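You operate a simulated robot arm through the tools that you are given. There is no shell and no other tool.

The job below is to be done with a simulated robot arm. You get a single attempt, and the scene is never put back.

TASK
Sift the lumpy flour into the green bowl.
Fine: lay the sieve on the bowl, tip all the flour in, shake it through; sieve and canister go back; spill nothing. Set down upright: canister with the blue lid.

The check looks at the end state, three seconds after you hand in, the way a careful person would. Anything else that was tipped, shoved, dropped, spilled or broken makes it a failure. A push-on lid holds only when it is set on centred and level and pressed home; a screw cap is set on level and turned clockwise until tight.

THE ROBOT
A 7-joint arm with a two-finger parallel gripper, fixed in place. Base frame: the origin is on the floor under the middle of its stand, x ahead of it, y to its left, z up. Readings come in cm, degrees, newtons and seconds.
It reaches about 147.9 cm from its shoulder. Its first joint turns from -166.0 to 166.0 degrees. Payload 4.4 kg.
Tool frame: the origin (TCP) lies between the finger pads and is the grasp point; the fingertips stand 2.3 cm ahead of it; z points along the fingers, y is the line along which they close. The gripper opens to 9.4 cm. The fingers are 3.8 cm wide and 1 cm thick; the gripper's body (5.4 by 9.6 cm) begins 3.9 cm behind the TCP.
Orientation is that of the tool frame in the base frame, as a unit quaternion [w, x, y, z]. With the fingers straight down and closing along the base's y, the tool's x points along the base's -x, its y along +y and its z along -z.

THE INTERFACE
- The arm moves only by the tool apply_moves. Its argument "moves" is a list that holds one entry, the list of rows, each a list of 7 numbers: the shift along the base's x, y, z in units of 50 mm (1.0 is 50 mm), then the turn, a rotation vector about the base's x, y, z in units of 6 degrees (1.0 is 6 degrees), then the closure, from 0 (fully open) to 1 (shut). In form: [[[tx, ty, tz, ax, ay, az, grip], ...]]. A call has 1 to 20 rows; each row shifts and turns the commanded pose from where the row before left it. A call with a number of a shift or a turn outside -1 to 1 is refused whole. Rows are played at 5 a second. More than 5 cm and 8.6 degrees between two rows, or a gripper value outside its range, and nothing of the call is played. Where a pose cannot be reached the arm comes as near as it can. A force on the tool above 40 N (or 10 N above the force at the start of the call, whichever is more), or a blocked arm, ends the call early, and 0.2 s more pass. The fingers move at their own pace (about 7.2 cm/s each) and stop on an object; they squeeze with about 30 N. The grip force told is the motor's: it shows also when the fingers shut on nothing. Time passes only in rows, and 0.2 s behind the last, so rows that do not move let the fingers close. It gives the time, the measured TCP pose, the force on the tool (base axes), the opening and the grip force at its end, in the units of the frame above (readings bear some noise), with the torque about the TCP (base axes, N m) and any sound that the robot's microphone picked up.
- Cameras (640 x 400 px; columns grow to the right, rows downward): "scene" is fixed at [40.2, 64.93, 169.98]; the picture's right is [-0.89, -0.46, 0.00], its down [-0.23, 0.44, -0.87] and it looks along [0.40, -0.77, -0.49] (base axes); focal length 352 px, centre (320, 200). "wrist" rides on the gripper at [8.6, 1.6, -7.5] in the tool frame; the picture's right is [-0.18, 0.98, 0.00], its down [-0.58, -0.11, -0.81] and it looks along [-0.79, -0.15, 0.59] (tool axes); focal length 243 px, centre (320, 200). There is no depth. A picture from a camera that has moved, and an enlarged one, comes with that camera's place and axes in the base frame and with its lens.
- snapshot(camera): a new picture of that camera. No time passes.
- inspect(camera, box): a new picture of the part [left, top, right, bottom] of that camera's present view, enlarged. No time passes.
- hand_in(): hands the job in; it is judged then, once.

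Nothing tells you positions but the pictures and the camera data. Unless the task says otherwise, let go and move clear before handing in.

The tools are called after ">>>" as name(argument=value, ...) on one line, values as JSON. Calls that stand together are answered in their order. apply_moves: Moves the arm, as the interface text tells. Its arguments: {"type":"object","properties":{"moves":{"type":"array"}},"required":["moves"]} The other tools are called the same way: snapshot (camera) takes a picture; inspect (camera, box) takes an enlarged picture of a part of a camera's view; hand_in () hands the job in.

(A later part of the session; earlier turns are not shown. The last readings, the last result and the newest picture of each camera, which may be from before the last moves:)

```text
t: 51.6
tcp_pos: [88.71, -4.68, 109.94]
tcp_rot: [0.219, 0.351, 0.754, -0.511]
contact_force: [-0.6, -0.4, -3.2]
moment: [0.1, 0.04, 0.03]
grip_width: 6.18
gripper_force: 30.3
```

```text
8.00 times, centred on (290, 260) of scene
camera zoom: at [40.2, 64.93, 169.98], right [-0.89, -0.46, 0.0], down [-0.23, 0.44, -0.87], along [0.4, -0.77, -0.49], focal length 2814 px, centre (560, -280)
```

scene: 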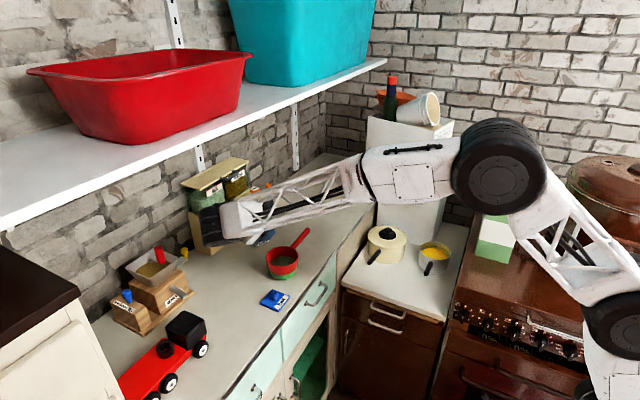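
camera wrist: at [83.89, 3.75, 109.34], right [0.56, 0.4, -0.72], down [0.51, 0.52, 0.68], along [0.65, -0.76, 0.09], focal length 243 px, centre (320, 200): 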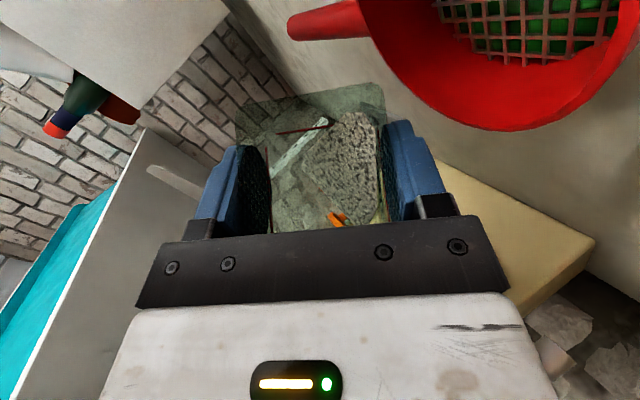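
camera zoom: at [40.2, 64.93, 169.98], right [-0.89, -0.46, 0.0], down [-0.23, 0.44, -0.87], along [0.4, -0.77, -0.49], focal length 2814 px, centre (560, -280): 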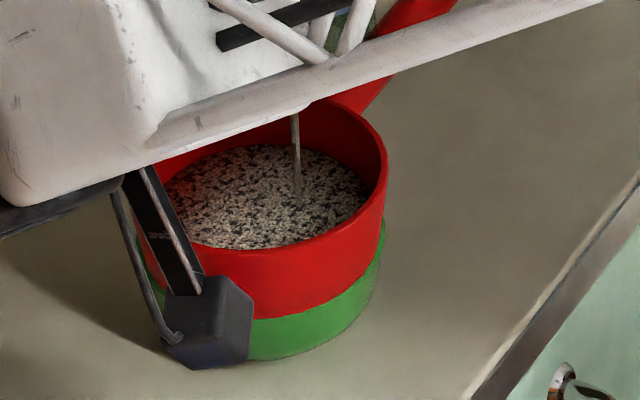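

>>> apply_moves(moves=[[[0, 0, 0, 0, 0, 0, 1], [0, 0, 0, 0, 0, 0, 1], [-0.02, 0.06, 0.004, -0.417, -0.128, -0.054, 1], [-0.02, 0.06, 0.004, -0.417, -0.128, -0.054, 1], [-0.02, 0.06, 0.004, -0.417, -0.128, -0.054, 1], [0, 0, 0, 0, 0, 0, 1], [0, 0, 0, 0, 0, 0, 1], [0, 0, 0, 0, 0, 0, 1], [0, 0, 0, 0, 0, 0, 1], [0, 0, 0, 0, 0, 0, 1]]])

>>> inspect(camera="wrist", box=[220, 40, 480, 240])

>>> inspect(camera="scene", box=[240, 220, 330, 300])

>>> snapshot(camera="scene")

```text
t: 53.8
tcp_pos: [88.45, -3.96, 110.02]
tcp_rot: [0.253, 0.351, 0.712, -0.553]
contact_force: [-0.2, 0.0, -3.9]
moment: [0.07, 0.08, 0.0]
grip_width: 6.18
gripper_force: 30.0
```

```text
2.00 times, centred on (350, 140) of wrist
camera zoom: at [84.44, 5.44, 104.55], right [0.88, 0.1, -0.46], down [0.3, 0.63, 0.71], along [0.36, -0.77, 0.53], focal length 485 px, centre (260, 320)
```

zoom: 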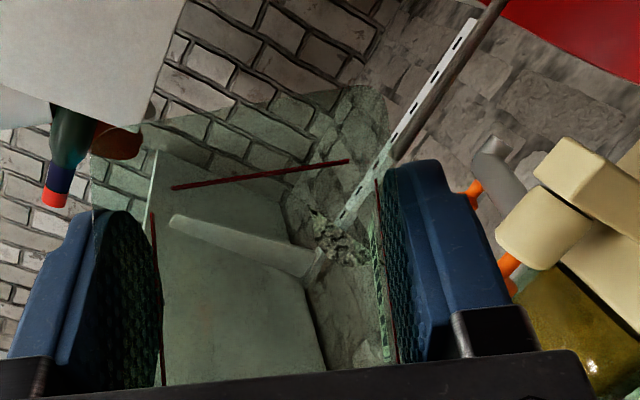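

```text
5.00 times, centred on (285, 260) of scene
camera zoom: at [40.2, 64.93, 169.98], right [-0.89, -0.46, 0.0], down [-0.23, 0.44, -0.87], along [0.4, -0.77, -0.49], focal length 1758 px, centre (495, -100)
```

zoom: 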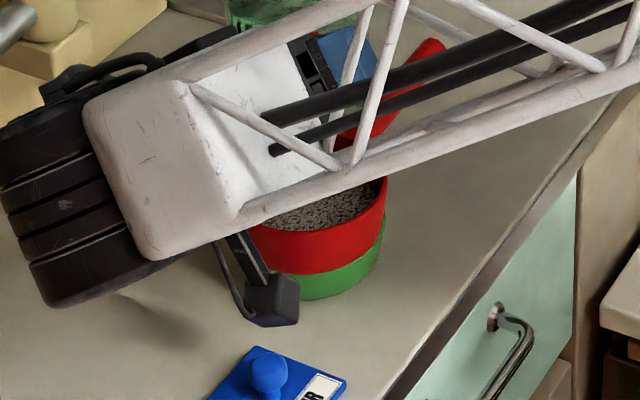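

```text
taken
```

scene: 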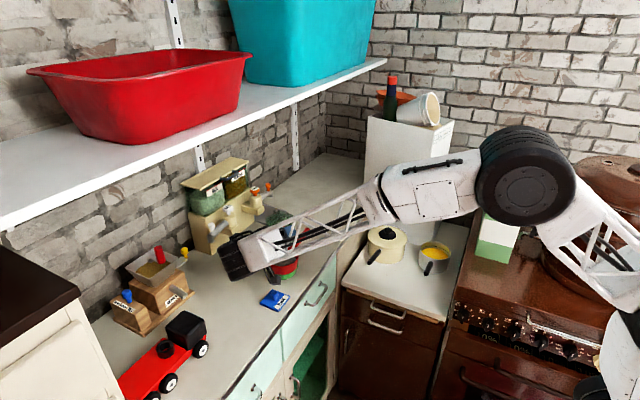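

The canister is almost empty; only a small remnant is left. I'll wait, then tip further (to about 138°) with a little extra height so the wrist camera clears the lid.

>>> apply_moves(moves=[[[0, 0, 0, 0, 0, 0, 1], [0, 0, 0, 0, 0, 0, 1], [0, 0, 0, 0, 0, 0, 1], [-0.025, 0.043, 0.03, -0.417, -0.275, -0.036, 1], [-0.025, 0.043, 0.03, -0.417, -0.275, -0.036, 1], [-0.025, 0.043, 0.03, -0.417, -0.275, -0.036, 1], [0, 0, 0, 0, 0, 0, 1], [0, 0, 0, 0, 0, 0, 1], [0, 0, 0, 0, 0, 0, 1], [0, 0, 0, 0, 0, 0, 1]]])

>>> inspect(camera="wrist", box=[220, 40, 480, 240])

>>> inspect(camera="scene", box=[240, 220, 330, 300])

```text
t: 56.0
tcp_pos: [88.11, -3.28, 110.36]
tcp_rot: [0.302, 0.361, 0.661, -0.585]
contact_force: [0.8, -0.3, -3.0]
moment: [0.06, 0.04, -0.03]
grip_width: 6.16
gripper_force: 29.7
```

```text
2.00 times, centred on (350, 140) of wrist
camera zoom: at [84.69, 5.33, 103.47], right [0.92, 0.03, -0.39], down [0.25, 0.72, 0.65], along [0.3, -0.69, 0.65], focal length 485 px, centre (260, 320)
```

zoom: 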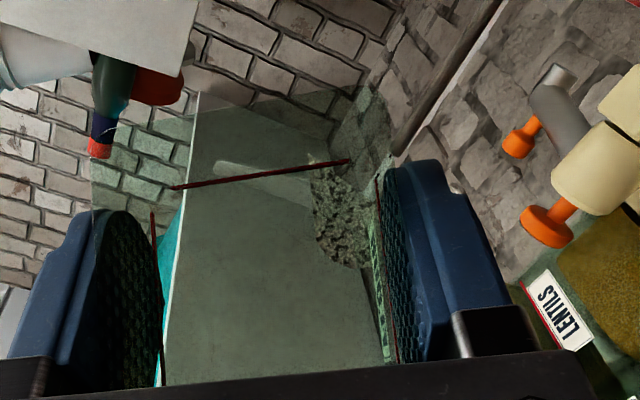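

```text
5.00 times, centred on (285, 260) of scene
camera zoom: at [40.2, 64.93, 169.98], right [-0.89, -0.46, 0.0], down [-0.23, 0.44, -0.87], along [0.4, -0.77, -0.49], focal length 1758 px, centre (495, -100)
```

zoom: 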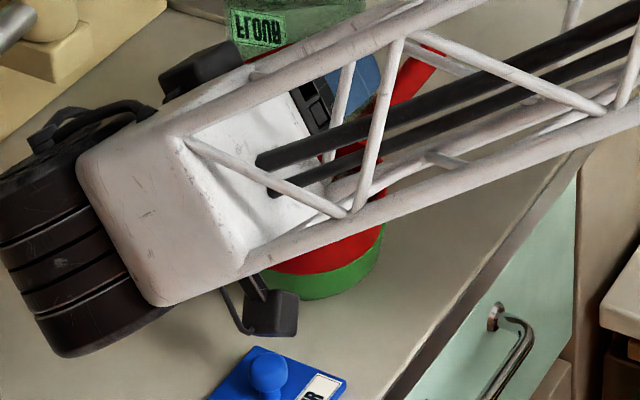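

>>> apply_moves(moves=[[[0, 0, 0, 0, 0, 0, 1], [0, 0, 0, 0, 0, 0, 1], [-0.025, 0.043, 0.03, -0.417, -0.275, -0.036, 1], [-0.025, 0.043, 0.03, -0.417, -0.275, -0.036, 1], [-0.025, 0.043, 0.03, -0.417, -0.275, -0.036, 1], [0, 0, 0, 0, 0, 0, 1], [0, 0, 0, 0, 0, 0, 1], [0, 0, 0, 0, 0, 0, 1], [0, 0, 0, 0, 0, 0, 1], [0, 0, 0, 0, 0, 0, 1]]])

>>> inspect(camera="wrist", box=[220, 40, 480, 240])

>>> inspect(camera="scene", box=[240, 220, 330, 300])

```text
t: 58.2
tcp_pos: [87.68, -2.73, 110.81]
tcp_rot: [-0.35, -0.37, -0.605, 0.612]
contact_force: [0.7, 0.6, -4.0]
moment: [0.07, 0.04, 0.03]
grip_width: 6.16
gripper_force: 29.9
```

```text
2.00 times, centred on (350, 140) of wrist
camera zoom: at [85.12, 4.94, 102.66], right [0.95, -0.03, -0.31], down [0.21, 0.8, 0.57], along [0.23, -0.6, 0.76], focal length 485 px, centre (260, 320)
```

zoom: 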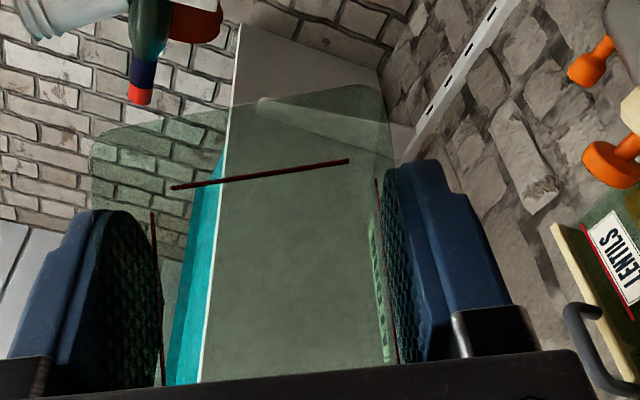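

```text
5.00 times, centred on (285, 260) of scene
camera zoom: at [40.2, 64.93, 169.98], right [-0.89, -0.46, 0.0], down [-0.23, 0.44, -0.87], along [0.4, -0.77, -0.49], focal length 1758 px, centre (495, -100)
```

zoom: 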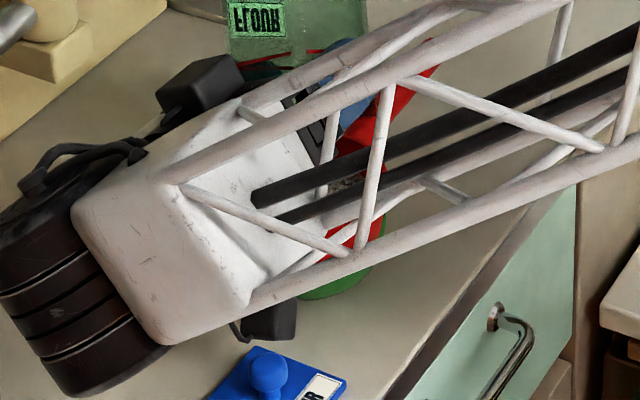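

The canister is completely empty and its glass is clear. I'll raise it and reverse the rotation back toward upright.

>>> apply_moves(moves=[[[0, 0, 0, 0, 0, 0, 1], [0, 0, 0, 0, 0, 0, 1], [0, 0, 0.2, 0, 0, 0, 1], [0, 0, 0.25, 0, 0, 0, 1], [0, 0, 0.2, 0, 0, 0, 1], [0.03, 0, 0, 0.834, 0.55, 0.072, 1], [0.03, 0, 0, 0.834, 0.55, 0.072, 1], [0.03, 0, 0, 0.834, 0.55, 0.072, 1], [0.04, 0, 0, 0.834, 0.256, 0.108, 1], [0.04, 0, 0, 0.834, 0.256, 0.108, 1], [0.04, 0, 0, 0.834, 0.256, 0.108, 1], [0, 0, 0, 0, 0, 0, 1]]])

>>> snapshot(camera="wrist")

>>> inspect(camera="scene", box=[220, 200, 350, 310])

```text
t: 60.8
tcp_pos: [88.62, -2.57, 114.07]
tcp_rot: [0.185, 0.347, 0.793, -0.464]
contact_force: [0.2, 0.2, -3.2]
moment: [0.14, 0.02, 0.0]
grip_width: 6.19
gripper_force: 29.1
```

```text
taken
camera wrist: at [84.05, 7.63, 111.62], right [0.84, 0.25, -0.49], down [0.35, 0.44, 0.83], along [0.42, -0.86, 0.28], focal length 243 px, centre (320, 200)
```

wrist: 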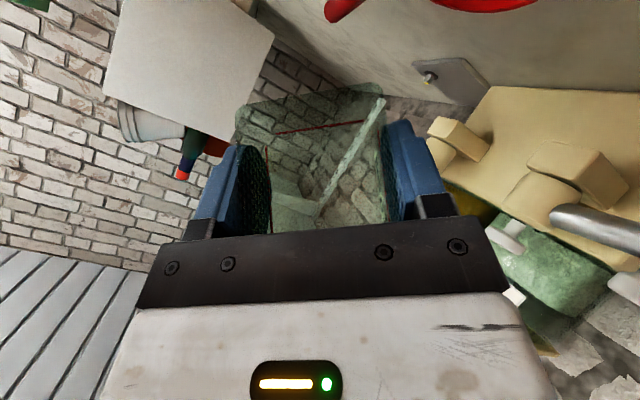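

```text
3.64 times, centred on (285, 255) of scene
camera zoom: at [40.2, 64.93, 169.98], right [-0.89, -0.46, 0.0], down [-0.23, 0.44, -0.87], along [0.4, -0.77, -0.49], focal length 1279 px, centre (447, 0)
```

zoom: 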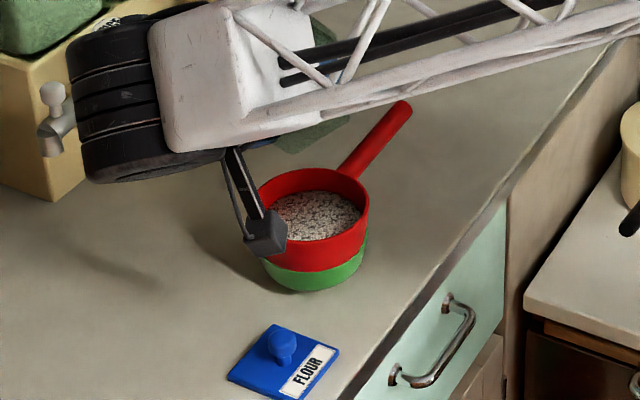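

The flour sits evenly in the sieve with nothing spilled. I'll roll the canister back upright while moving toward its place.

>>> apply_moves(moves=[[[0.085, 0.02, 0.02, 0.03, 0.866, 0.5, 1], [0.085, 0.02, 0.02, 0.03, 0.866, 0.5, 1], [0.085, 0.02, 0, 0.03, 0.866, 0.5, 1], [0.085, 0.02, 0, 0.03, 0.866, 0.5, 1], [0.085, 0.02, 0, 0.03, 0.866, 0.5, 1], [0.085, 0.02, 0, 0.03, 0.866, 0.5, 1], [0.085, 0.02, 0, 0.03, 0.866, 0.5, 1], [0.085, 0.02, 0, 0.03, 0.866, 0.5, 1], [0.085, 0.02, 0, 0.03, 0.866, 0.5, 1], [0.085, 0.02, 0, 0.03, 0.866, 0.5, 1], [0.085, 0.02, 0, 0.03, 0.866, 0.5, 1], [0.085, 0.02, 0, 0.03, 0.866, 0.5, 1], [0.085, 0.02, 0, 0.03, 0.866, 0.5, 1], [0.085, 0.02, 0, 0.03, 0.866, 0.5, 1], [0.085, 0.02, 0, 0.03, 0.866, 0.5, 1], [0, 0, 0, 0, 0, 0, 1]]])

>>> snapshot(camera="wrist")

>>> snapshot(camera="scene")

```text
t: 64.2
tcp_pos: [95.08, -1.14, 114.32]
tcp_rot: [-0.198, -0.316, 0.807, -0.458]
contact_force: [-0.4, 0.0, -3.2]
moment: [0.03, 0.01, 0.03]
grip_width: 6.21
gripper_force: 29.2
```

```text
taken
camera wrist: at [87.91, 3.16, 122.53], right [-0.55, 0.43, -0.72], down [0.52, 0.85, 0.12], along [0.66, -0.31, -0.69], focal length 243 px, centre (320, 200)
```

wrist: 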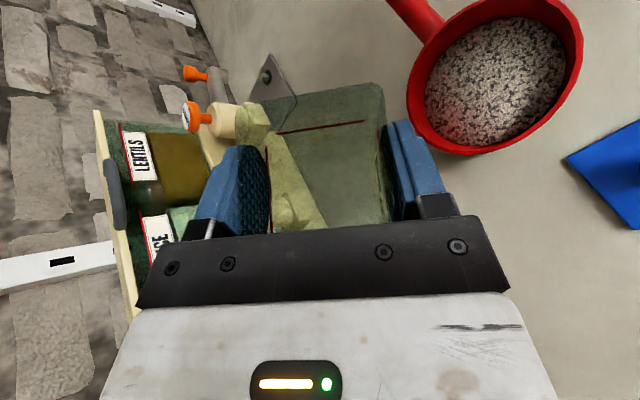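

```text
taken
```

scene: 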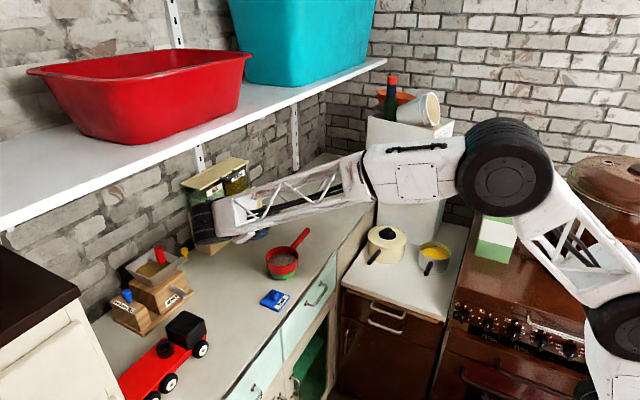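

>>> apply_moves(moves=[[[0, 0.16, 0, 0.03, 0.866, 0.5, 1], [0, 0.16, 0, 0.03, 0.866, 0.5, 1], [0, 0.16, 0, 0.03, 0.866, 0.5, 1], [0, 0.16, 0, 0.03, 0.866, 0.5, 1], [0, 0.16, 0, 0.03, 0.866, 0.5, 1], [0, 0.16, 0, 0.03, 0.866, 0.5, 1], [0, 0.16, 0, 0.03, 0.866, 0.5, 1], [0, 0.16, 0, 0.015, 0.433, 0.25, 1], [0, 0, 0, 0, 0, 0, 1]]])

>>> snapshot(camera="wrist")

>>> inspect(camera="scene", box=[160, 190, 340, 320])

```text
t: 66.2
tcp_pos: [95.04, 5.19, 114.47]
tcp_rot: [-0.36, -0.601, 0.624, -0.348]
contact_force: [-0.4, -0.6, -3.5]
moment: [0.02, -0.01, 0.0]
grip_width: 6.2
gripper_force: 30.3
```

```text
taken
camera wrist: at [93.44, 7.41, 125.75], right [-0.98, 0.13, -0.16], down [0.14, 0.98, -0.1], along [0.15, -0.12, -0.98], focal length 243 px, centre (320, 200)
```

wrist: 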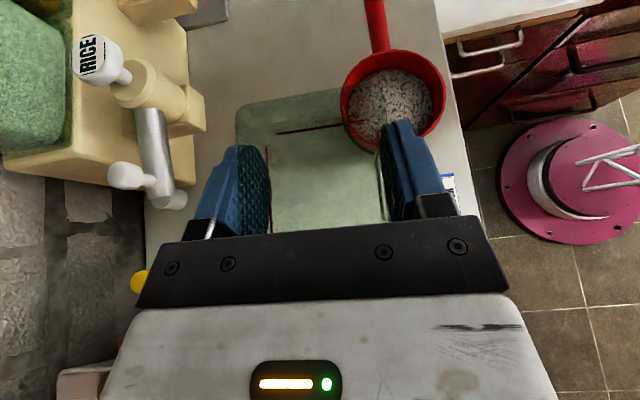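

```text
3.08 times, centred on (250, 255) of scene
camera zoom: at [40.2, 64.93, 169.98], right [-0.89, -0.46, 0.0], down [-0.23, 0.44, -0.87], along [0.4, -0.77, -0.49], focal length 1082 px, centre (535, 31)
```

zoom: 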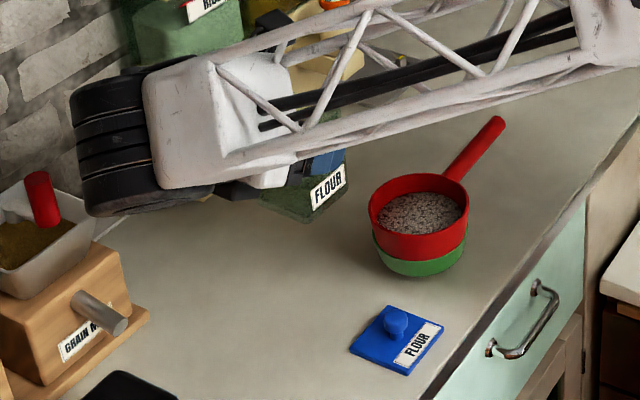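

The canister is upright in its original orientation. I'll lower it to its original spot.

>>> apply_moves(moves=[[[0, 0.01, -0.4, 0, 0, 0, 1], [0, 0, -0.5, 0, 0, 0, 1], [0, 0, -0.5, 0, 0, 0, 1], [0, 0, -0.45, 0, 0, 0, 1], [0, 0, -0.3, 0, 0, 0, 1], [0, 0, -0.15, 0, 0, 0, 1], [0, 0, 0, 0, 0, 0, 1]]])

>>> inspect(camera="scene", box=[200, 220, 320, 310])

```text
t: 67.8
tcp_pos: [94.95, 5.39, 102.87]
tcp_rot: [-0.359, -0.6, 0.624, -0.348]
contact_force: [0.1, -0.2, -2.5]
moment: [0.01, -0.02, 0.04]
grip_width: 6.18
gripper_force: 29.8
```

```text
4.44 times, centred on (260, 265) of scene
camera zoom: at [40.2, 64.93, 169.98], right [-0.89, -0.46, 0.0], down [-0.23, 0.44, -0.87], along [0.4, -0.77, -0.49], focal length 1563 px, centre (587, -89)
```

zoom: 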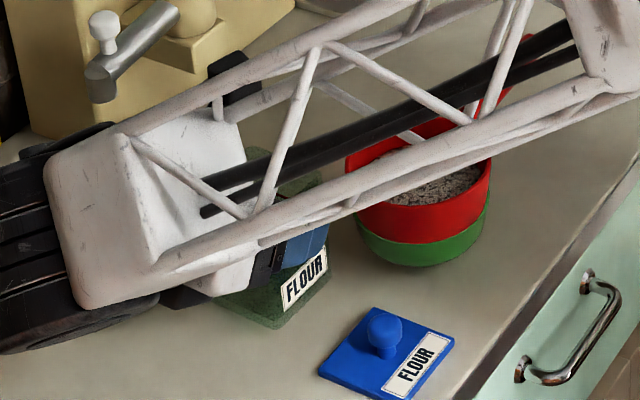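

>>> apply_moves(moves=[[[0.01, -0.01, -0.1, 0, 0, 0, 1], [0, 0, -0.04, 0, 0, 0, 1], [0, 0, 0, 0, 0, 0, 1]]])

>>> apply_moves(moves=[[[0, 0, -0.04, 0, 0, 0, 1], [0, 0, 0, 0, 0, 0, 1]]])

```text
t: 68.6
tcp_pos: [95.14, 5.17, 102.14]
tcp_rot: [-0.36, -0.6, 0.624, -0.347]
contact_force: [-1.0, -0.4, -2.8]
moment: [0.03, -0.01, -0.01]
grip_width: 6.18
gripper_force: 29.9
```

```text
t: 69.2
tcp_pos: [95.09, 5.29, 101.92]
tcp_rot: [-0.36, -0.6, 0.624, -0.347]
contact_force: [-0.7, -0.3, -4.1]
moment: [0.06, -0.01, 0.0]
grip_width: 6.21
gripper_force: 30.0
```

>>> apply_moves(moves=[[[0, 0, -0.02, 0, 0, 0, 1], [0, 0, 0, 0, 0, 0, 1]]])

>>> inspect(camera="scene", box=[225, 250, 275, 300])

```text
t: 69.8
tcp_pos: [95.06, 5.37, 101.91]
tcp_rot: [-0.359, -0.601, 0.623, -0.349]
contact_force: [-1.4, 1.6, 3.7]
moment: [0.24, 0.34, 0.01]
grip_width: 6.21
gripper_force: 30.1
```

```text
8.00 times, centred on (250, 275) of scene
camera zoom: at [40.2, 64.93, 169.98], right [-0.89, -0.46, 0.0], down [-0.23, 0.44, -0.87], along [0.4, -0.77, -0.49], focal length 2814 px, centre (880, -400)
```

zoom: 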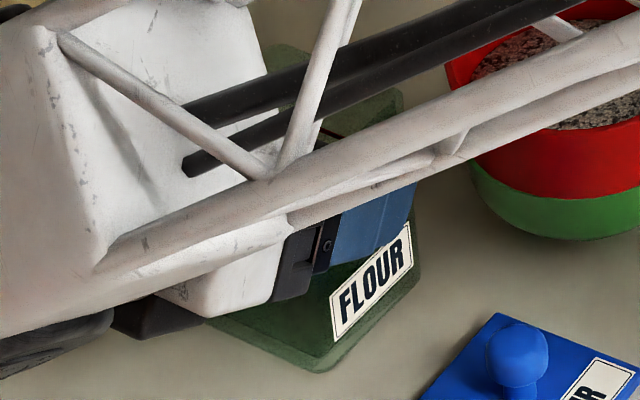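

Contact with the counter. The base corner is at exactly the same pixel as originally. Opening the fingers.

>>> apply_moves(moves=[[[0, 0, 0, 0, 0, 0, 0.3], [0, 0, 0, 0, 0, 0, 0.2], [0, 0, 0, 0, 0, 0, 0.1], [0, 0, 0, 0, 0, 0, 0], [0, 0, 0, 0, 0, 0, 0], [0, 0, 0, 0, 0, 0, 0]]])

>>> snapshot(camera="wrist")

>>> inspect(camera="scene", box=[225, 250, 275, 300])

```text
t: 71.2
tcp_pos: [95.13, 5.24, 101.92]
tcp_rot: [-0.36, -0.6, 0.624, -0.348]
contact_force: [-0.1, 0.2, 0.3]
moment: [0.01, 0.01, -0.01]
grip_width: 9.4
gripper_force: 0.0
```

```text
taken
camera wrist: at [93.47, 7.47, 113.15], right [-0.98, 0.13, -0.16], down [0.14, 0.98, -0.1], along [0.15, -0.12, -0.98], focal length 243 px, centre (320, 200)
```

wrist: 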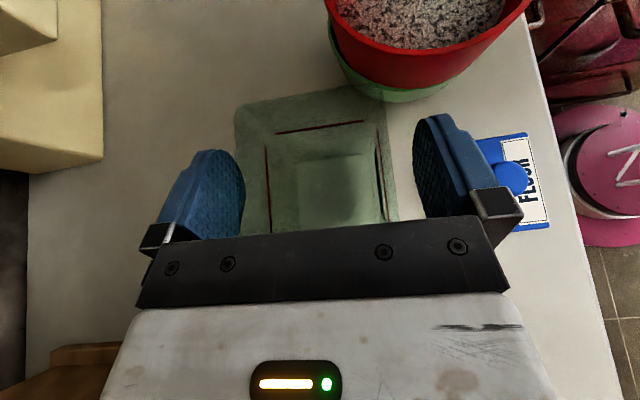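

```text
8.00 times, centred on (250, 275) of scene
camera zoom: at [40.2, 64.93, 169.98], right [-0.89, -0.46, 0.0], down [-0.23, 0.44, -0.87], along [0.4, -0.77, -0.49], focal length 2814 px, centre (880, -400)
```

zoom: 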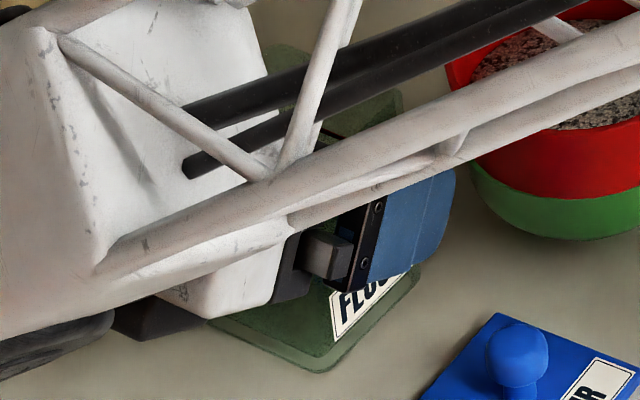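

The canister stands upright in its place. I'll rise straight up, clear of it.

>>> apply_moves(moves=[[[0, 0, 0.15, 0, 0, 0, 0], [0, 0, 0.4, 0, 0, 0, 0], [0, 0, 0.5, 0, 0, 0, 0], [0, 0, 0.6, 0, 0, 0, 0], [0, 0, 0.6, 0, 0, 0, 0], [0, 0, 0, 0, 0, 0, 0]]])

>>> inspect(camera="wrist", box=[230, 30, 480, 230])

>>> snapshot(camera="scene")

```text
t: 72.6
tcp_pos: [95.26, 5.13, 112.95]
tcp_rot: [-0.36, -0.601, 0.624, -0.347]
contact_force: [-0.1, 0.3, 0.5]
moment: [-0.02, 0.01, 0.02]
grip_width: 9.43
gripper_force: 0.1
```

```text
2.00 times, centred on (355, 130) of wrist
camera zoom: at [93.62, 7.4, 124.33], right [-0.98, 0.13, -0.16], down [0.14, 0.98, -0.1], along [0.15, -0.12, -0.98], focal length 485 px, centre (250, 340)
```

zoom: 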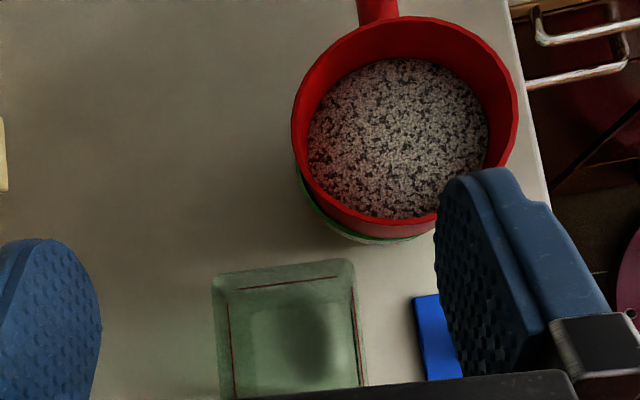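

```text
taken
```

scene: 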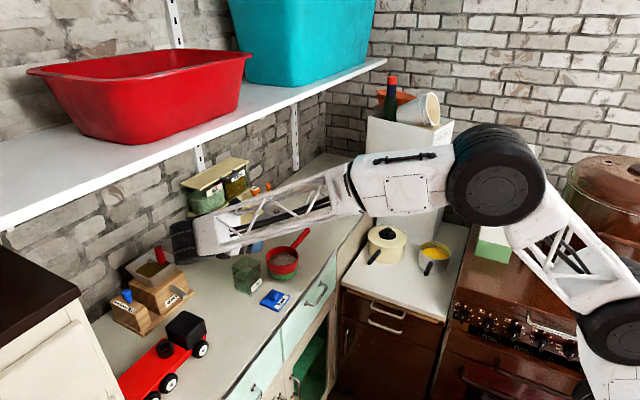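

Everything's in place. Next I'll turn the gripper back to fingers-down and go over the sieve handle to do the shaking.

>>> apply_moves(moves=[[[-0.13, -0.2, 0.08, 0.5, 0, 0.034, 0], [-0.13, -0.4, 0.06, 1, 0, 0.034, 0], [-0.13, -0.42, 0.06, 1, 0, 0.034, 0], [-0.13, -0.42, 0.06, 1, 0, 0.034, 0], [-0.13, -0.42, 0.06, 1, 0, 0.034, 0], [-0.13, -0.42, 0.06, 1, 0, 0.034, 0], [-0.13, -0.42, 0.06, 1, 0, 0.034, 0], [-0.13, -0.42, 0.06, 1, 0, 0.034, 0], [-0.13, -0.42, 0.06, 1, 0, 0.034, 0], [-0.13, -0.4, 0, 1, 0, 0.034, 0], [0, -0.2, 0, 0.5, 0, 0, 0], [0, 0, 0, 0, 0, 0, 0]]])

>>> snapshot(camera="wrist")

>>> inspect(camera="scene", box=[220, 190, 360, 310])

```text
t: 75.2
tcp_pos: [88.58, -15.5, 115.88]
tcp_rot: [0.004, 0.71, -0.704, -0.005]
contact_force: [-0.9, 0.2, 0.3]
moment: [-0.03, 0.02, 0.0]
grip_width: 9.39
gripper_force: 0.0
```

```text
taken
camera wrist: at [87.05, -24.17, 123.39], right [-0.98, 0.18, 0.01], down [0.11, 0.58, 0.81], along [0.13, 0.79, -0.59], focal length 243 px, centre (320, 200)
```

wrist: 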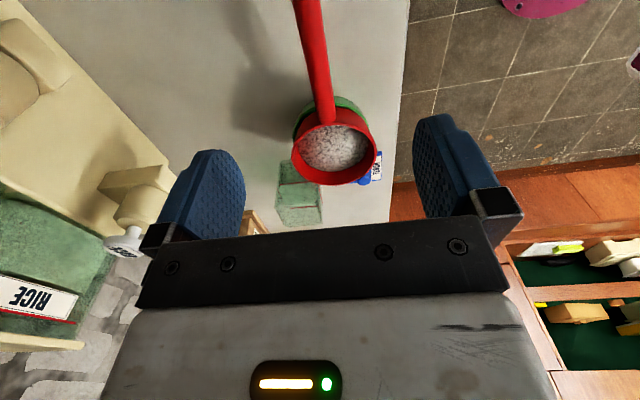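

```text
3.33 times, centred on (290, 250) of scene
camera zoom: at [40.2, 64.93, 169.98], right [-0.89, -0.46, 0.0], down [-0.23, 0.44, -0.87], along [0.4, -0.77, -0.49], focal length 1172 px, centre (420, 33)
```

zoom: 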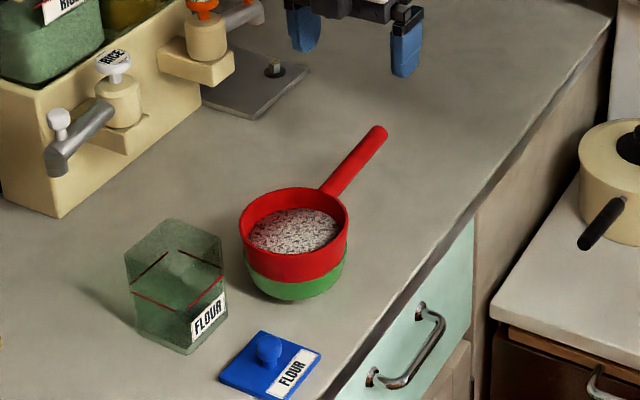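

The canister, lid and sieve all look right. I'll go down to the handle where I released it.

>>> apply_moves(moves=[[[0.01, 0.21, -0.3, 0, 0, -0.04, 0], [0.01, 0.21, -0.4, 0, 0, -0.04, 0], [0, 0, -0.5, 0, 0, 0, 0], [0, 0, -0.5, 0, 0, 0, 0], [0, 0, -0.5, 0, 0, 0, 0], [0, 0, -0.3, 0, 0, 0, 0], [0, 0, -0.16, 0, 0, 0, 0], [0, 0, 0, 0, 0, 0, 0]]])

>>> snapshot(camera="wrist")

>>> inspect(camera="scene", box=[250, 210, 330, 280])

```text
t: 77.0
tcp_pos: [88.56, -13.3, 102.67]
tcp_rot: [0.004, 0.707, -0.707, -0.004]
contact_force: [0.9, -0.7, -0.2]
moment: [0.04, -0.01, 0.0]
grip_width: 9.36
gripper_force: 0.0
```

```text
taken
camera wrist: at [86.98, -21.93, 110.22], right [-0.98, 0.18, 0.01], down [0.12, 0.58, 0.81], along [0.14, 0.79, -0.59], focal length 243 px, centre (320, 200)
```

wrist: 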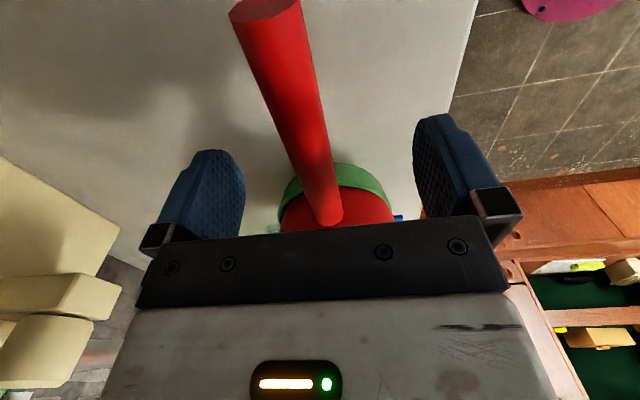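

```text
5.71 times, centred on (290, 245) of scene
camera zoom: at [40.2, 64.93, 169.98], right [-0.89, -0.46, 0.0], down [-0.23, 0.44, -0.87], along [0.4, -0.77, -0.49], focal length 2010 px, centre (491, -57)
```

zoom: 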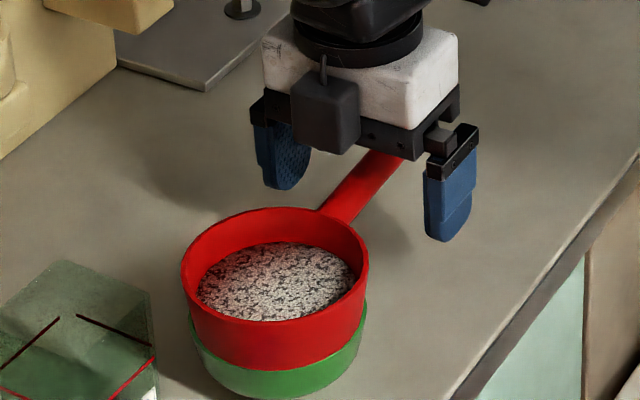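

>>> apply_moves(moves=[[[0.03, 0, -0.03, 0, 0, 0, 0], [0, 0, 0, 0, 0, 0, 0.4], [0, 0, 0, 0, 0, 0, 0.6], [0, 0, 0, 0, 0, 0, 0.7], [0, 0, 0, 0, 0, 0, 0.75], [0, 0, 0, 0, 0, 0, 0.8], [0, 0, 0, 0, 0, 0, 1], [0, 0, 0, 0, 0, 0, 1]]])

>>> inspect(camera="scene", box=[255, 235, 325, 285])

>>> snapshot(camera="wrist")

```text
t: 78.8
tcp_pos: [88.72, -13.3, 102.46]
tcp_rot: [-0.004, -0.707, 0.707, 0.004]
contact_force: [0.0, -0.7, -0.3]
moment: [-0.03, -0.02, -0.05]
grip_width: 1.85
gripper_force: 30.1
```

```text
8.00 times, centred on (290, 260) of scene
camera zoom: at [40.2, 64.93, 169.98], right [-0.89, -0.46, 0.0], down [-0.23, 0.44, -0.87], along [0.4, -0.77, -0.49], focal length 2814 px, centre (560, -280)
```

zoom: 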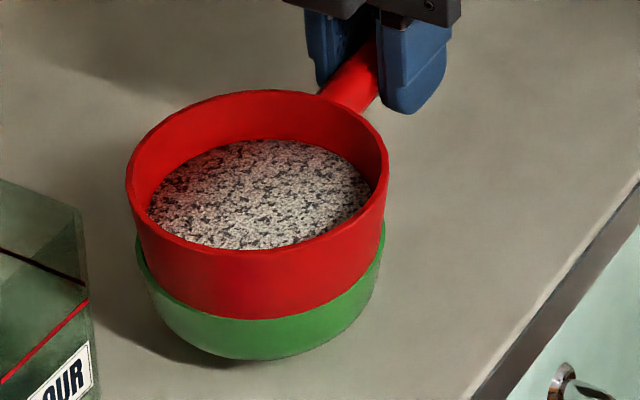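

```text
taken
camera wrist: at [87.17, -21.95, 110.04], right [-0.98, 0.18, 0.01], down [0.12, 0.58, 0.81], along [0.14, 0.79, -0.59], focal length 243 px, centre (320, 200)
```

wrist: 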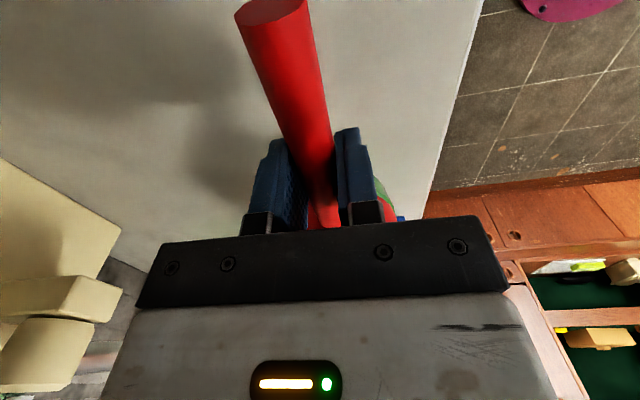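

I have the handle. I'll lift the sieve just half a centimetre off the rim and check it stays level.

>>> apply_moves(moves=[[[0, 0, 0.04, 0, 0, 0, 1], [0, 0, 0.06, 0, 0, 0, 1], [0, 0, 0, 0, 0, 0, 1]]])

>>> inspect(camera="scene", box=[255, 235, 325, 285])

```text
t: 79.6
tcp_pos: [88.73, -13.32, 102.8]
tcp_rot: [-0.004, -0.707, 0.707, 0.004]
contact_force: [0.1, -0.7, -1.4]
moment: [-0.13, -0.01, 0.01]
grip_width: 1.82
gripper_force: 30.2
```

```text
8.00 times, centred on (290, 260) of scene
camera zoom: at [40.2, 64.93, 169.98], right [-0.89, -0.46, 0.0], down [-0.23, 0.44, -0.87], along [0.4, -0.77, -0.49], focal length 2814 px, centre (560, -280)
```

zoom: 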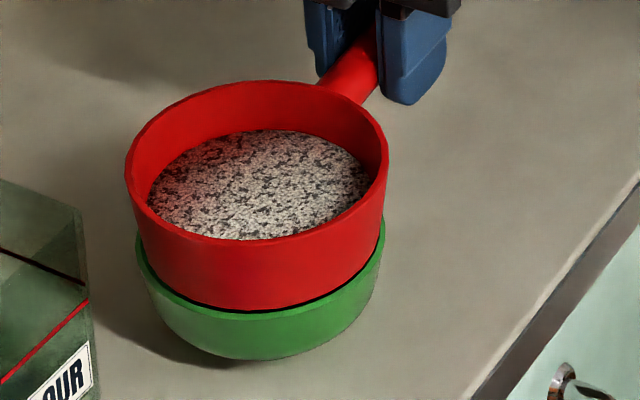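

Level, and about 0.4 cm clear. A first gentle, small shake:

>>> apply_moves(moves=[[[0.04, 0, 0, 0, 0, 0, 1], [-0.08, 0, 0, 0, 0, 0, 1], [0.08, 0, 0, 0, 0, 0, 1], [-0.08, 0, 0, 0, 0, 0, 1], [0.08, 0, 0, 0, 0, 0, 1], [-0.08, 0, 0, 0, 0, 0, 1], [0.08, 0, 0, 0, 0, 0, 1], [-0.08, 0, 0, 0, 0, 0, 1], [0.08, 0, 0, 0, 0, 0, 1], [-0.04, 0, 0, 0, 0, 0, 1], [0, 0, 0, 0, 0, 0, 1]]])

>>> inspect(camera="scene", box=[255, 235, 325, 285])

```text
t: 82.0
tcp_pos: [88.76, -13.28, 102.89]
tcp_rot: [-0.004, -0.707, 0.708, 0.004]
contact_force: [0.2, 0.0, -1.3]
moment: [-0.11, -0.01, 0.03]
grip_width: 1.83
gripper_force: 30.3
```

```text
8.00 times, centred on (290, 260) of scene
camera zoom: at [40.2, 64.93, 169.98], right [-0.89, -0.46, 0.0], down [-0.23, 0.44, -0.87], along [0.4, -0.77, -0.49], focal length 2814 px, centre (560, -280)
```

zoom: 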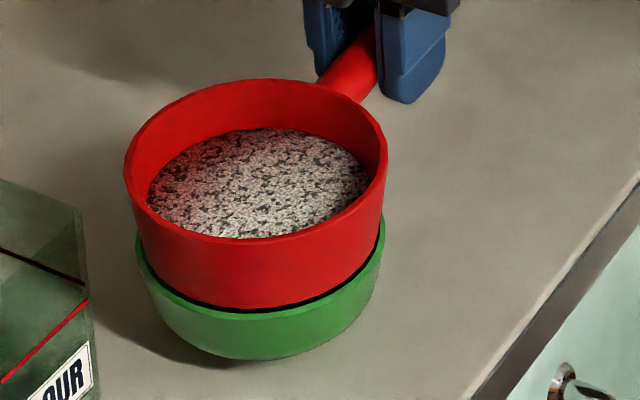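

No visible effect yet; that motion was probably too slow. I'll try a livelier vertical shake that never goes below the present height.

>>> apply_moves(moves=[[[0, 0, 0.1, 0, 0, 0, 1], [0, 0, 0.2, 0, 0, 0, 1], [0, 0, -0.2, 0, 0, 0, 1], [0, 0, 0.2, 0, 0, 0, 1], [0, 0, -0.2, 0, 0, 0, 1], [0, 0, 0.2, 0, 0, 0, 1], [0, 0, -0.2, 0, 0, 0, 1], [0, 0, 0.2, 0, 0, 0, 1], [0, 0, -0.2, 0, 0, 0, 1], [0, 0, 0.2, 0, 0, 0, 1], [0, 0, -0.2, 0, 0, 0, 1], [0, 0, 0, 0, 0, 0, 1]]])

>>> inspect(camera="scene", box=[255, 235, 325, 285])

```text
t: 84.6
tcp_pos: [88.76, -13.22, 103.47]
tcp_rot: [-0.004, -0.707, 0.707, 0.004]
contact_force: [0.3, 0.6, -2.6]
moment: [-0.12, 0.0, 0.02]
grip_width: 1.84
gripper_force: 30.2
```

```text
8.00 times, centred on (290, 260) of scene
camera zoom: at [40.2, 64.93, 169.98], right [-0.89, -0.46, 0.0], down [-0.23, 0.44, -0.87], along [0.4, -0.77, -0.49], focal length 2814 px, centre (560, -280)
```

zoom: 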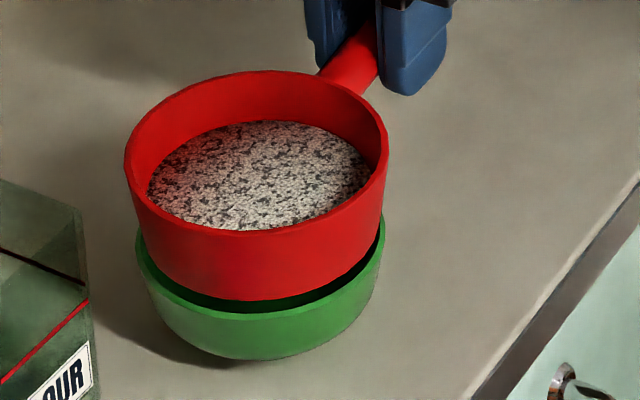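

Still unchanged. I'll try a brisker side-to-side shake of about ±0.5 cm, kept within the bowl's mouth.

>>> apply_moves(moves=[[[0, 0, -0.08, 0, 0, 0, 1], [0.1, 0, 0, 0, 0, 0, 1], [-0.2, 0, 0, 0, 0, 0, 1], [0.2, 0, 0, 0, 0, 0, 1], [-0.2, 0, 0, 0, 0, 0, 1], [0.2, 0, 0, 0, 0, 0, 1], [-0.1, 0, 0, 0, 0, 0, 1], [0, 0, 0, 0, 0, 0, 1]]])

>>> inspect(camera="scene", box=[255, 235, 325, 285])

```text
t: 86.4
tcp_pos: [88.77, -13.38, 102.94]
tcp_rot: [0.004, 0.707, -0.707, -0.004]
contact_force: [0.2, 0.6, -1.1]
moment: [-0.13, -0.02, -0.02]
grip_width: 1.85
gripper_force: 30.2
```

```text
8.00 times, centred on (290, 260) of scene
camera zoom: at [40.2, 64.93, 169.98], right [-0.89, -0.46, 0.0], down [-0.23, 0.44, -0.87], along [0.4, -0.77, -0.49], focal length 2814 px, centre (560, -280)
```

zoom: 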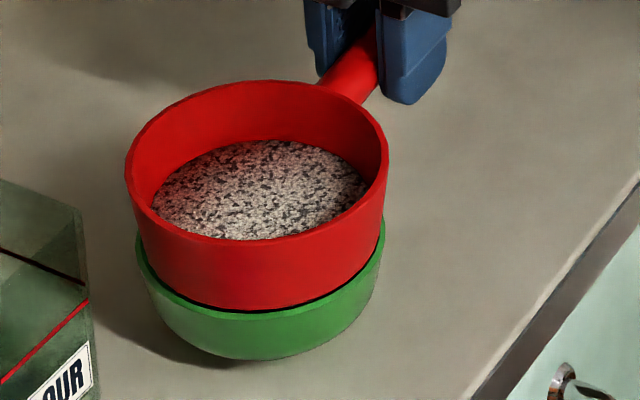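

That works: the flour level in the sieve has dropped and nothing has fallen outside. I'll continue the same shake.

>>> apply_moves(moves=[[[0.1, 0, 0, 0, 0, 0, 1], [-0.2, 0, 0, 0, 0, 0, 1], [0.2, 0, 0, 0, 0, 0, 1], [-0.2, 0, 0, 0, 0, 0, 1], [0.2, 0, 0, 0, 0, 0, 1], [-0.2, 0, 0, 0, 0, 0, 1], [0.2, 0, 0, 0, 0, 0, 1], [-0.2, 0, 0, 0, 0, 0, 1], [0.2, 0, 0, 0, 0, 0, 1], [-0.2, 0, 0, 0, 0, 0, 1], [0.2, 0, 0, 0, 0, 0, 1], [-0.1, 0, 0, 0, 0, 0, 1], [0, 0, 0, 0, 0, 0, 1]]])

>>> inspect(camera="scene", box=[255, 235, 325, 285])

```text
t: 89.2
tcp_pos: [88.84, -13.32, 103.03]
tcp_rot: [0.004, 0.707, -0.707, -0.004]
contact_force: [-0.1, -0.6, -1.6]
moment: [-0.11, 0.03, -0.06]
grip_width: 1.81
gripper_force: 30.1
```

```text
8.00 times, centred on (290, 260) of scene
camera zoom: at [40.2, 64.93, 169.98], right [-0.89, -0.46, 0.0], down [-0.23, 0.44, -0.87], along [0.4, -0.77, -0.49], focal length 2814 px, centre (560, -280)
```

zoom: 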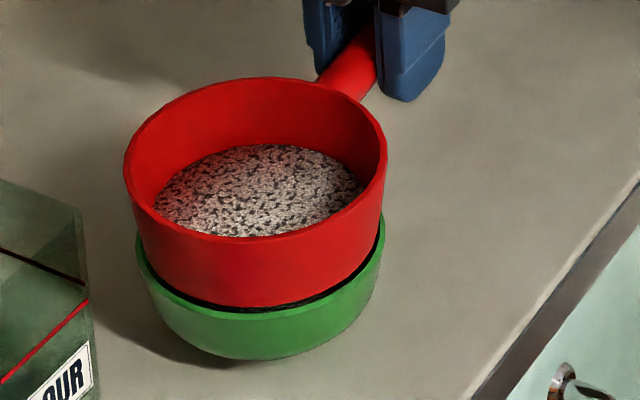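

>>> apply_moves(moves=[[[0.09, 0, -0.01, 0, 0, 0, 1], [-0.2, 0, 0, 0, 0, 0, 1], [0.2, 0, 0, 0, 0, 0, 1], [-0.2, 0, 0, 0, 0, 0, 1], [0.2, 0, 0, 0, 0, 0, 1], [-0.2, 0, 0, 0, 0, 0, 1], [0.2, 0, 0, 0, 0, 0, 1], [-0.2, 0, 0, 0, 0, 0, 1], [0.2, 0, 0, 0, 0, 0, 1], [-0.2, 0, 0, 0, 0, 0, 1], [0.2, 0, 0, 0, 0, 0, 1], [-0.2, 0, 0, 0, 0, 0, 1], [0.2, 0, 0, 0, 0, 0, 1], [-0.2, 0, 0, 0, 0, 0, 1], [0.2, 0, 0, 0, 0, 0, 1], [-0.1, 0, 0, 0, 0, 0, 1], [0, 0, 0, 0, 0, 0, 1]]])

>>> inspect(camera="scene", box=[255, 235, 325, 285])

```text
t: 92.8
tcp_pos: [88.69, -13.17, 102.94]
tcp_rot: [-0.004, -0.707, 0.707, 0.003]
contact_force: [0.8, 0.5, -0.9]
moment: [-0.07, 0.0, 0.02]
grip_width: 1.85
gripper_force: 29.9
```

```text
8.00 times, centred on (290, 260) of scene
camera zoom: at [40.2, 64.93, 169.98], right [-0.89, -0.46, 0.0], down [-0.23, 0.44, -0.87], along [0.4, -0.77, -0.49], focal length 2814 px, centre (560, -280)
```

zoom: 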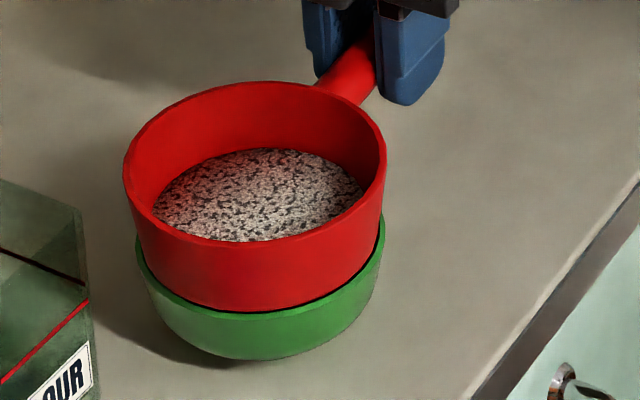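

>>> inspect(camera="scene", box=[265, 240, 310, 272])

>>> inspect(camera="scene", box=[240, 220, 340, 300])

```text
12.50 times, centred on (288, 256) of scene
camera zoom: at [40.2, 64.93, 169.98], right [-0.89, -0.46, 0.0], down [-0.23, 0.44, -0.87], along [0.4, -0.77, -0.49], focal length 4396 px, centre (726, -500)
```

zoom: 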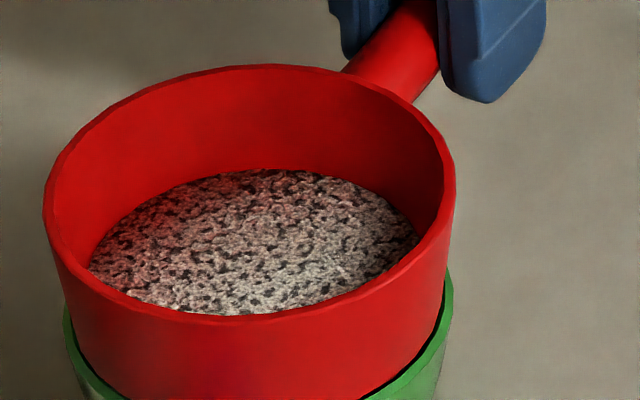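

```text
5.00 times, centred on (290, 260) of scene
camera zoom: at [40.2, 64.93, 169.98], right [-0.89, -0.46, 0.0], down [-0.23, 0.44, -0.87], along [0.4, -0.77, -0.49], focal length 1758 px, centre (470, -100)
```

zoom: 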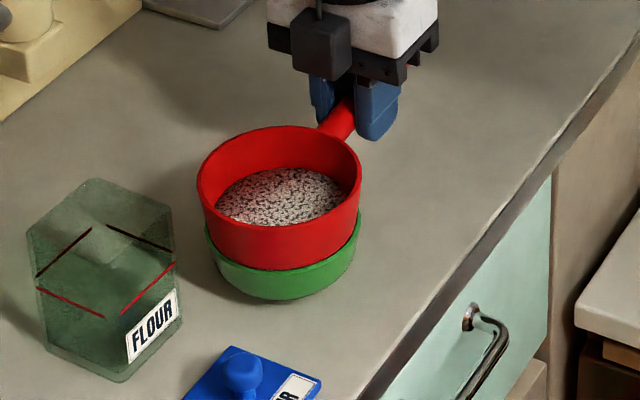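

Clean so far. I'll keep shaking for longer.

>>> apply_moves(moves=[[[0.11, -0.02, -0.02, 0, 0, 0, 1], [-0.22, 0, 0, 0, 0, 0, 1], [0.22, 0, 0, 0, 0, 0, 1], [-0.22, 0, 0, 0, 0, 0, 1], [0.22, 0, 0, 0, 0, 0, 1], [-0.22, 0, 0, 0, 0, 0, 1], [0.22, 0, 0, 0, 0, 0, 1], [-0.22, 0, 0, 0, 0, 0, 1], [0.22, 0, 0, 0, 0, 0, 1], [-0.22, 0, 0, 0, 0, 0, 1], [0.22, 0, 0, 0, 0, 0, 1], [-0.22, 0, 0, 0, 0, 0, 1], [0.22, 0, 0, 0, 0, 0, 1], [-0.22, 0, 0, 0, 0, 0, 1], [0.22, 0, 0, 0, 0, 0, 1], [-0.22, 0, 0, 0, 0, 0, 1], [0.22, 0, 0, 0, 0, 0, 1], [-0.22, 0, 0, 0, 0, 0, 1], [0.11, 0, 0, 0, 0, 0, 1], [0, 0, 0, 0, 0, 0, 1]]])

>>> inspect(camera="scene", box=[265, 240, 310, 272])

>>> inspect(camera="scene", box=[240, 220, 340, 300])

```text
t: 97.0
tcp_pos: [88.78, -13.43, 102.97]
tcp_rot: [0.005, 0.707, -0.707, -0.004]
contact_force: [0.2, 0.1, -1.6]
moment: [-0.08, 0.03, 0.01]
grip_width: 1.82
gripper_force: 29.6
```

```text
12.50 times, centred on (288, 256) of scene
camera zoom: at [40.2, 64.93, 169.98], right [-0.89, -0.46, 0.0], down [-0.23, 0.44, -0.87], along [0.4, -0.77, -0.49], focal length 4396 px, centre (726, -500)
```

zoom: 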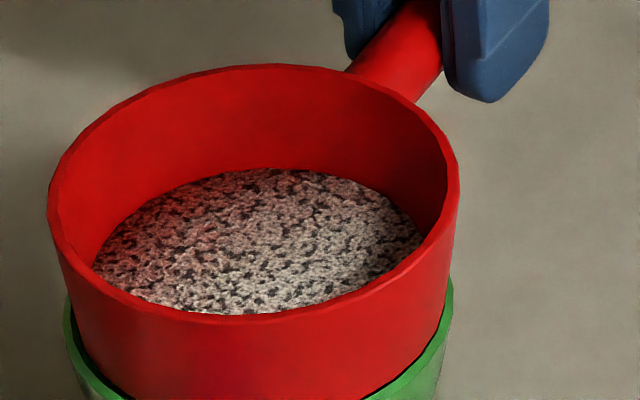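

```text
5.00 times, centred on (290, 260) of scene
camera zoom: at [40.2, 64.93, 169.98], right [-0.89, -0.46, 0.0], down [-0.23, 0.44, -0.87], along [0.4, -0.77, -0.49], focal length 1758 px, centre (470, -100)
```

zoom: 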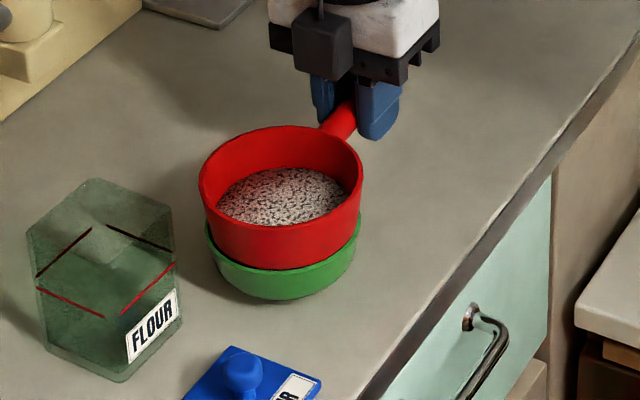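

The level has stopped dropping at about 0.3 cm above the mesh, perhaps lumps. I'll try shaking along the handle direction, more briskly.

>>> apply_moves(moves=[[[0, 0.12, 0, 0, 0, 0, 1], [0, -0.24, 0, 0, 0, 0, 1], [0, 0.24, 0, 0, 0, 0, 1], [0, -0.24, 0, 0, 0, 0, 1], [0, 0.24, 0, 0, 0, 0, 1], [0, -0.24, 0, 0, 0, 0, 1], [0, 0.24, 0, 0, 0, 0, 1], [0, -0.24, 0, 0, 0, 0, 1], [0, 0.24, 0, 0, 0, 0, 1], [0, -0.24, 0, 0, 0, 0, 1], [0, 0.24, 0, 0, 0, 0, 1], [0, -0.12, 0, 0, 0, 0, 1], [0, 0, 0, 0, 0, 0, 1]]])

>>> inspect(camera="scene", box=[265, 240, 310, 272])

```text
t: 99.8
tcp_pos: [88.76, -13.36, 102.86]
tcp_rot: [-0.005, -0.706, 0.708, 0.004]
contact_force: [-0.1, -0.4, -1.7]
moment: [-0.16, 0.01, -0.03]
grip_width: 1.83
gripper_force: 30.0
```

```text
12.50 times, centred on (288, 256) of scene
camera zoom: at [40.2, 64.93, 169.98], right [-0.89, -0.46, 0.0], down [-0.23, 0.44, -0.87], along [0.4, -0.77, -0.49], focal length 4396 px, centre (726, -500)
```

zoom: 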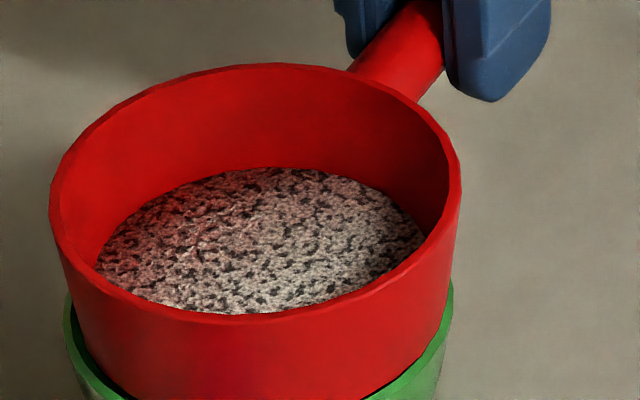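

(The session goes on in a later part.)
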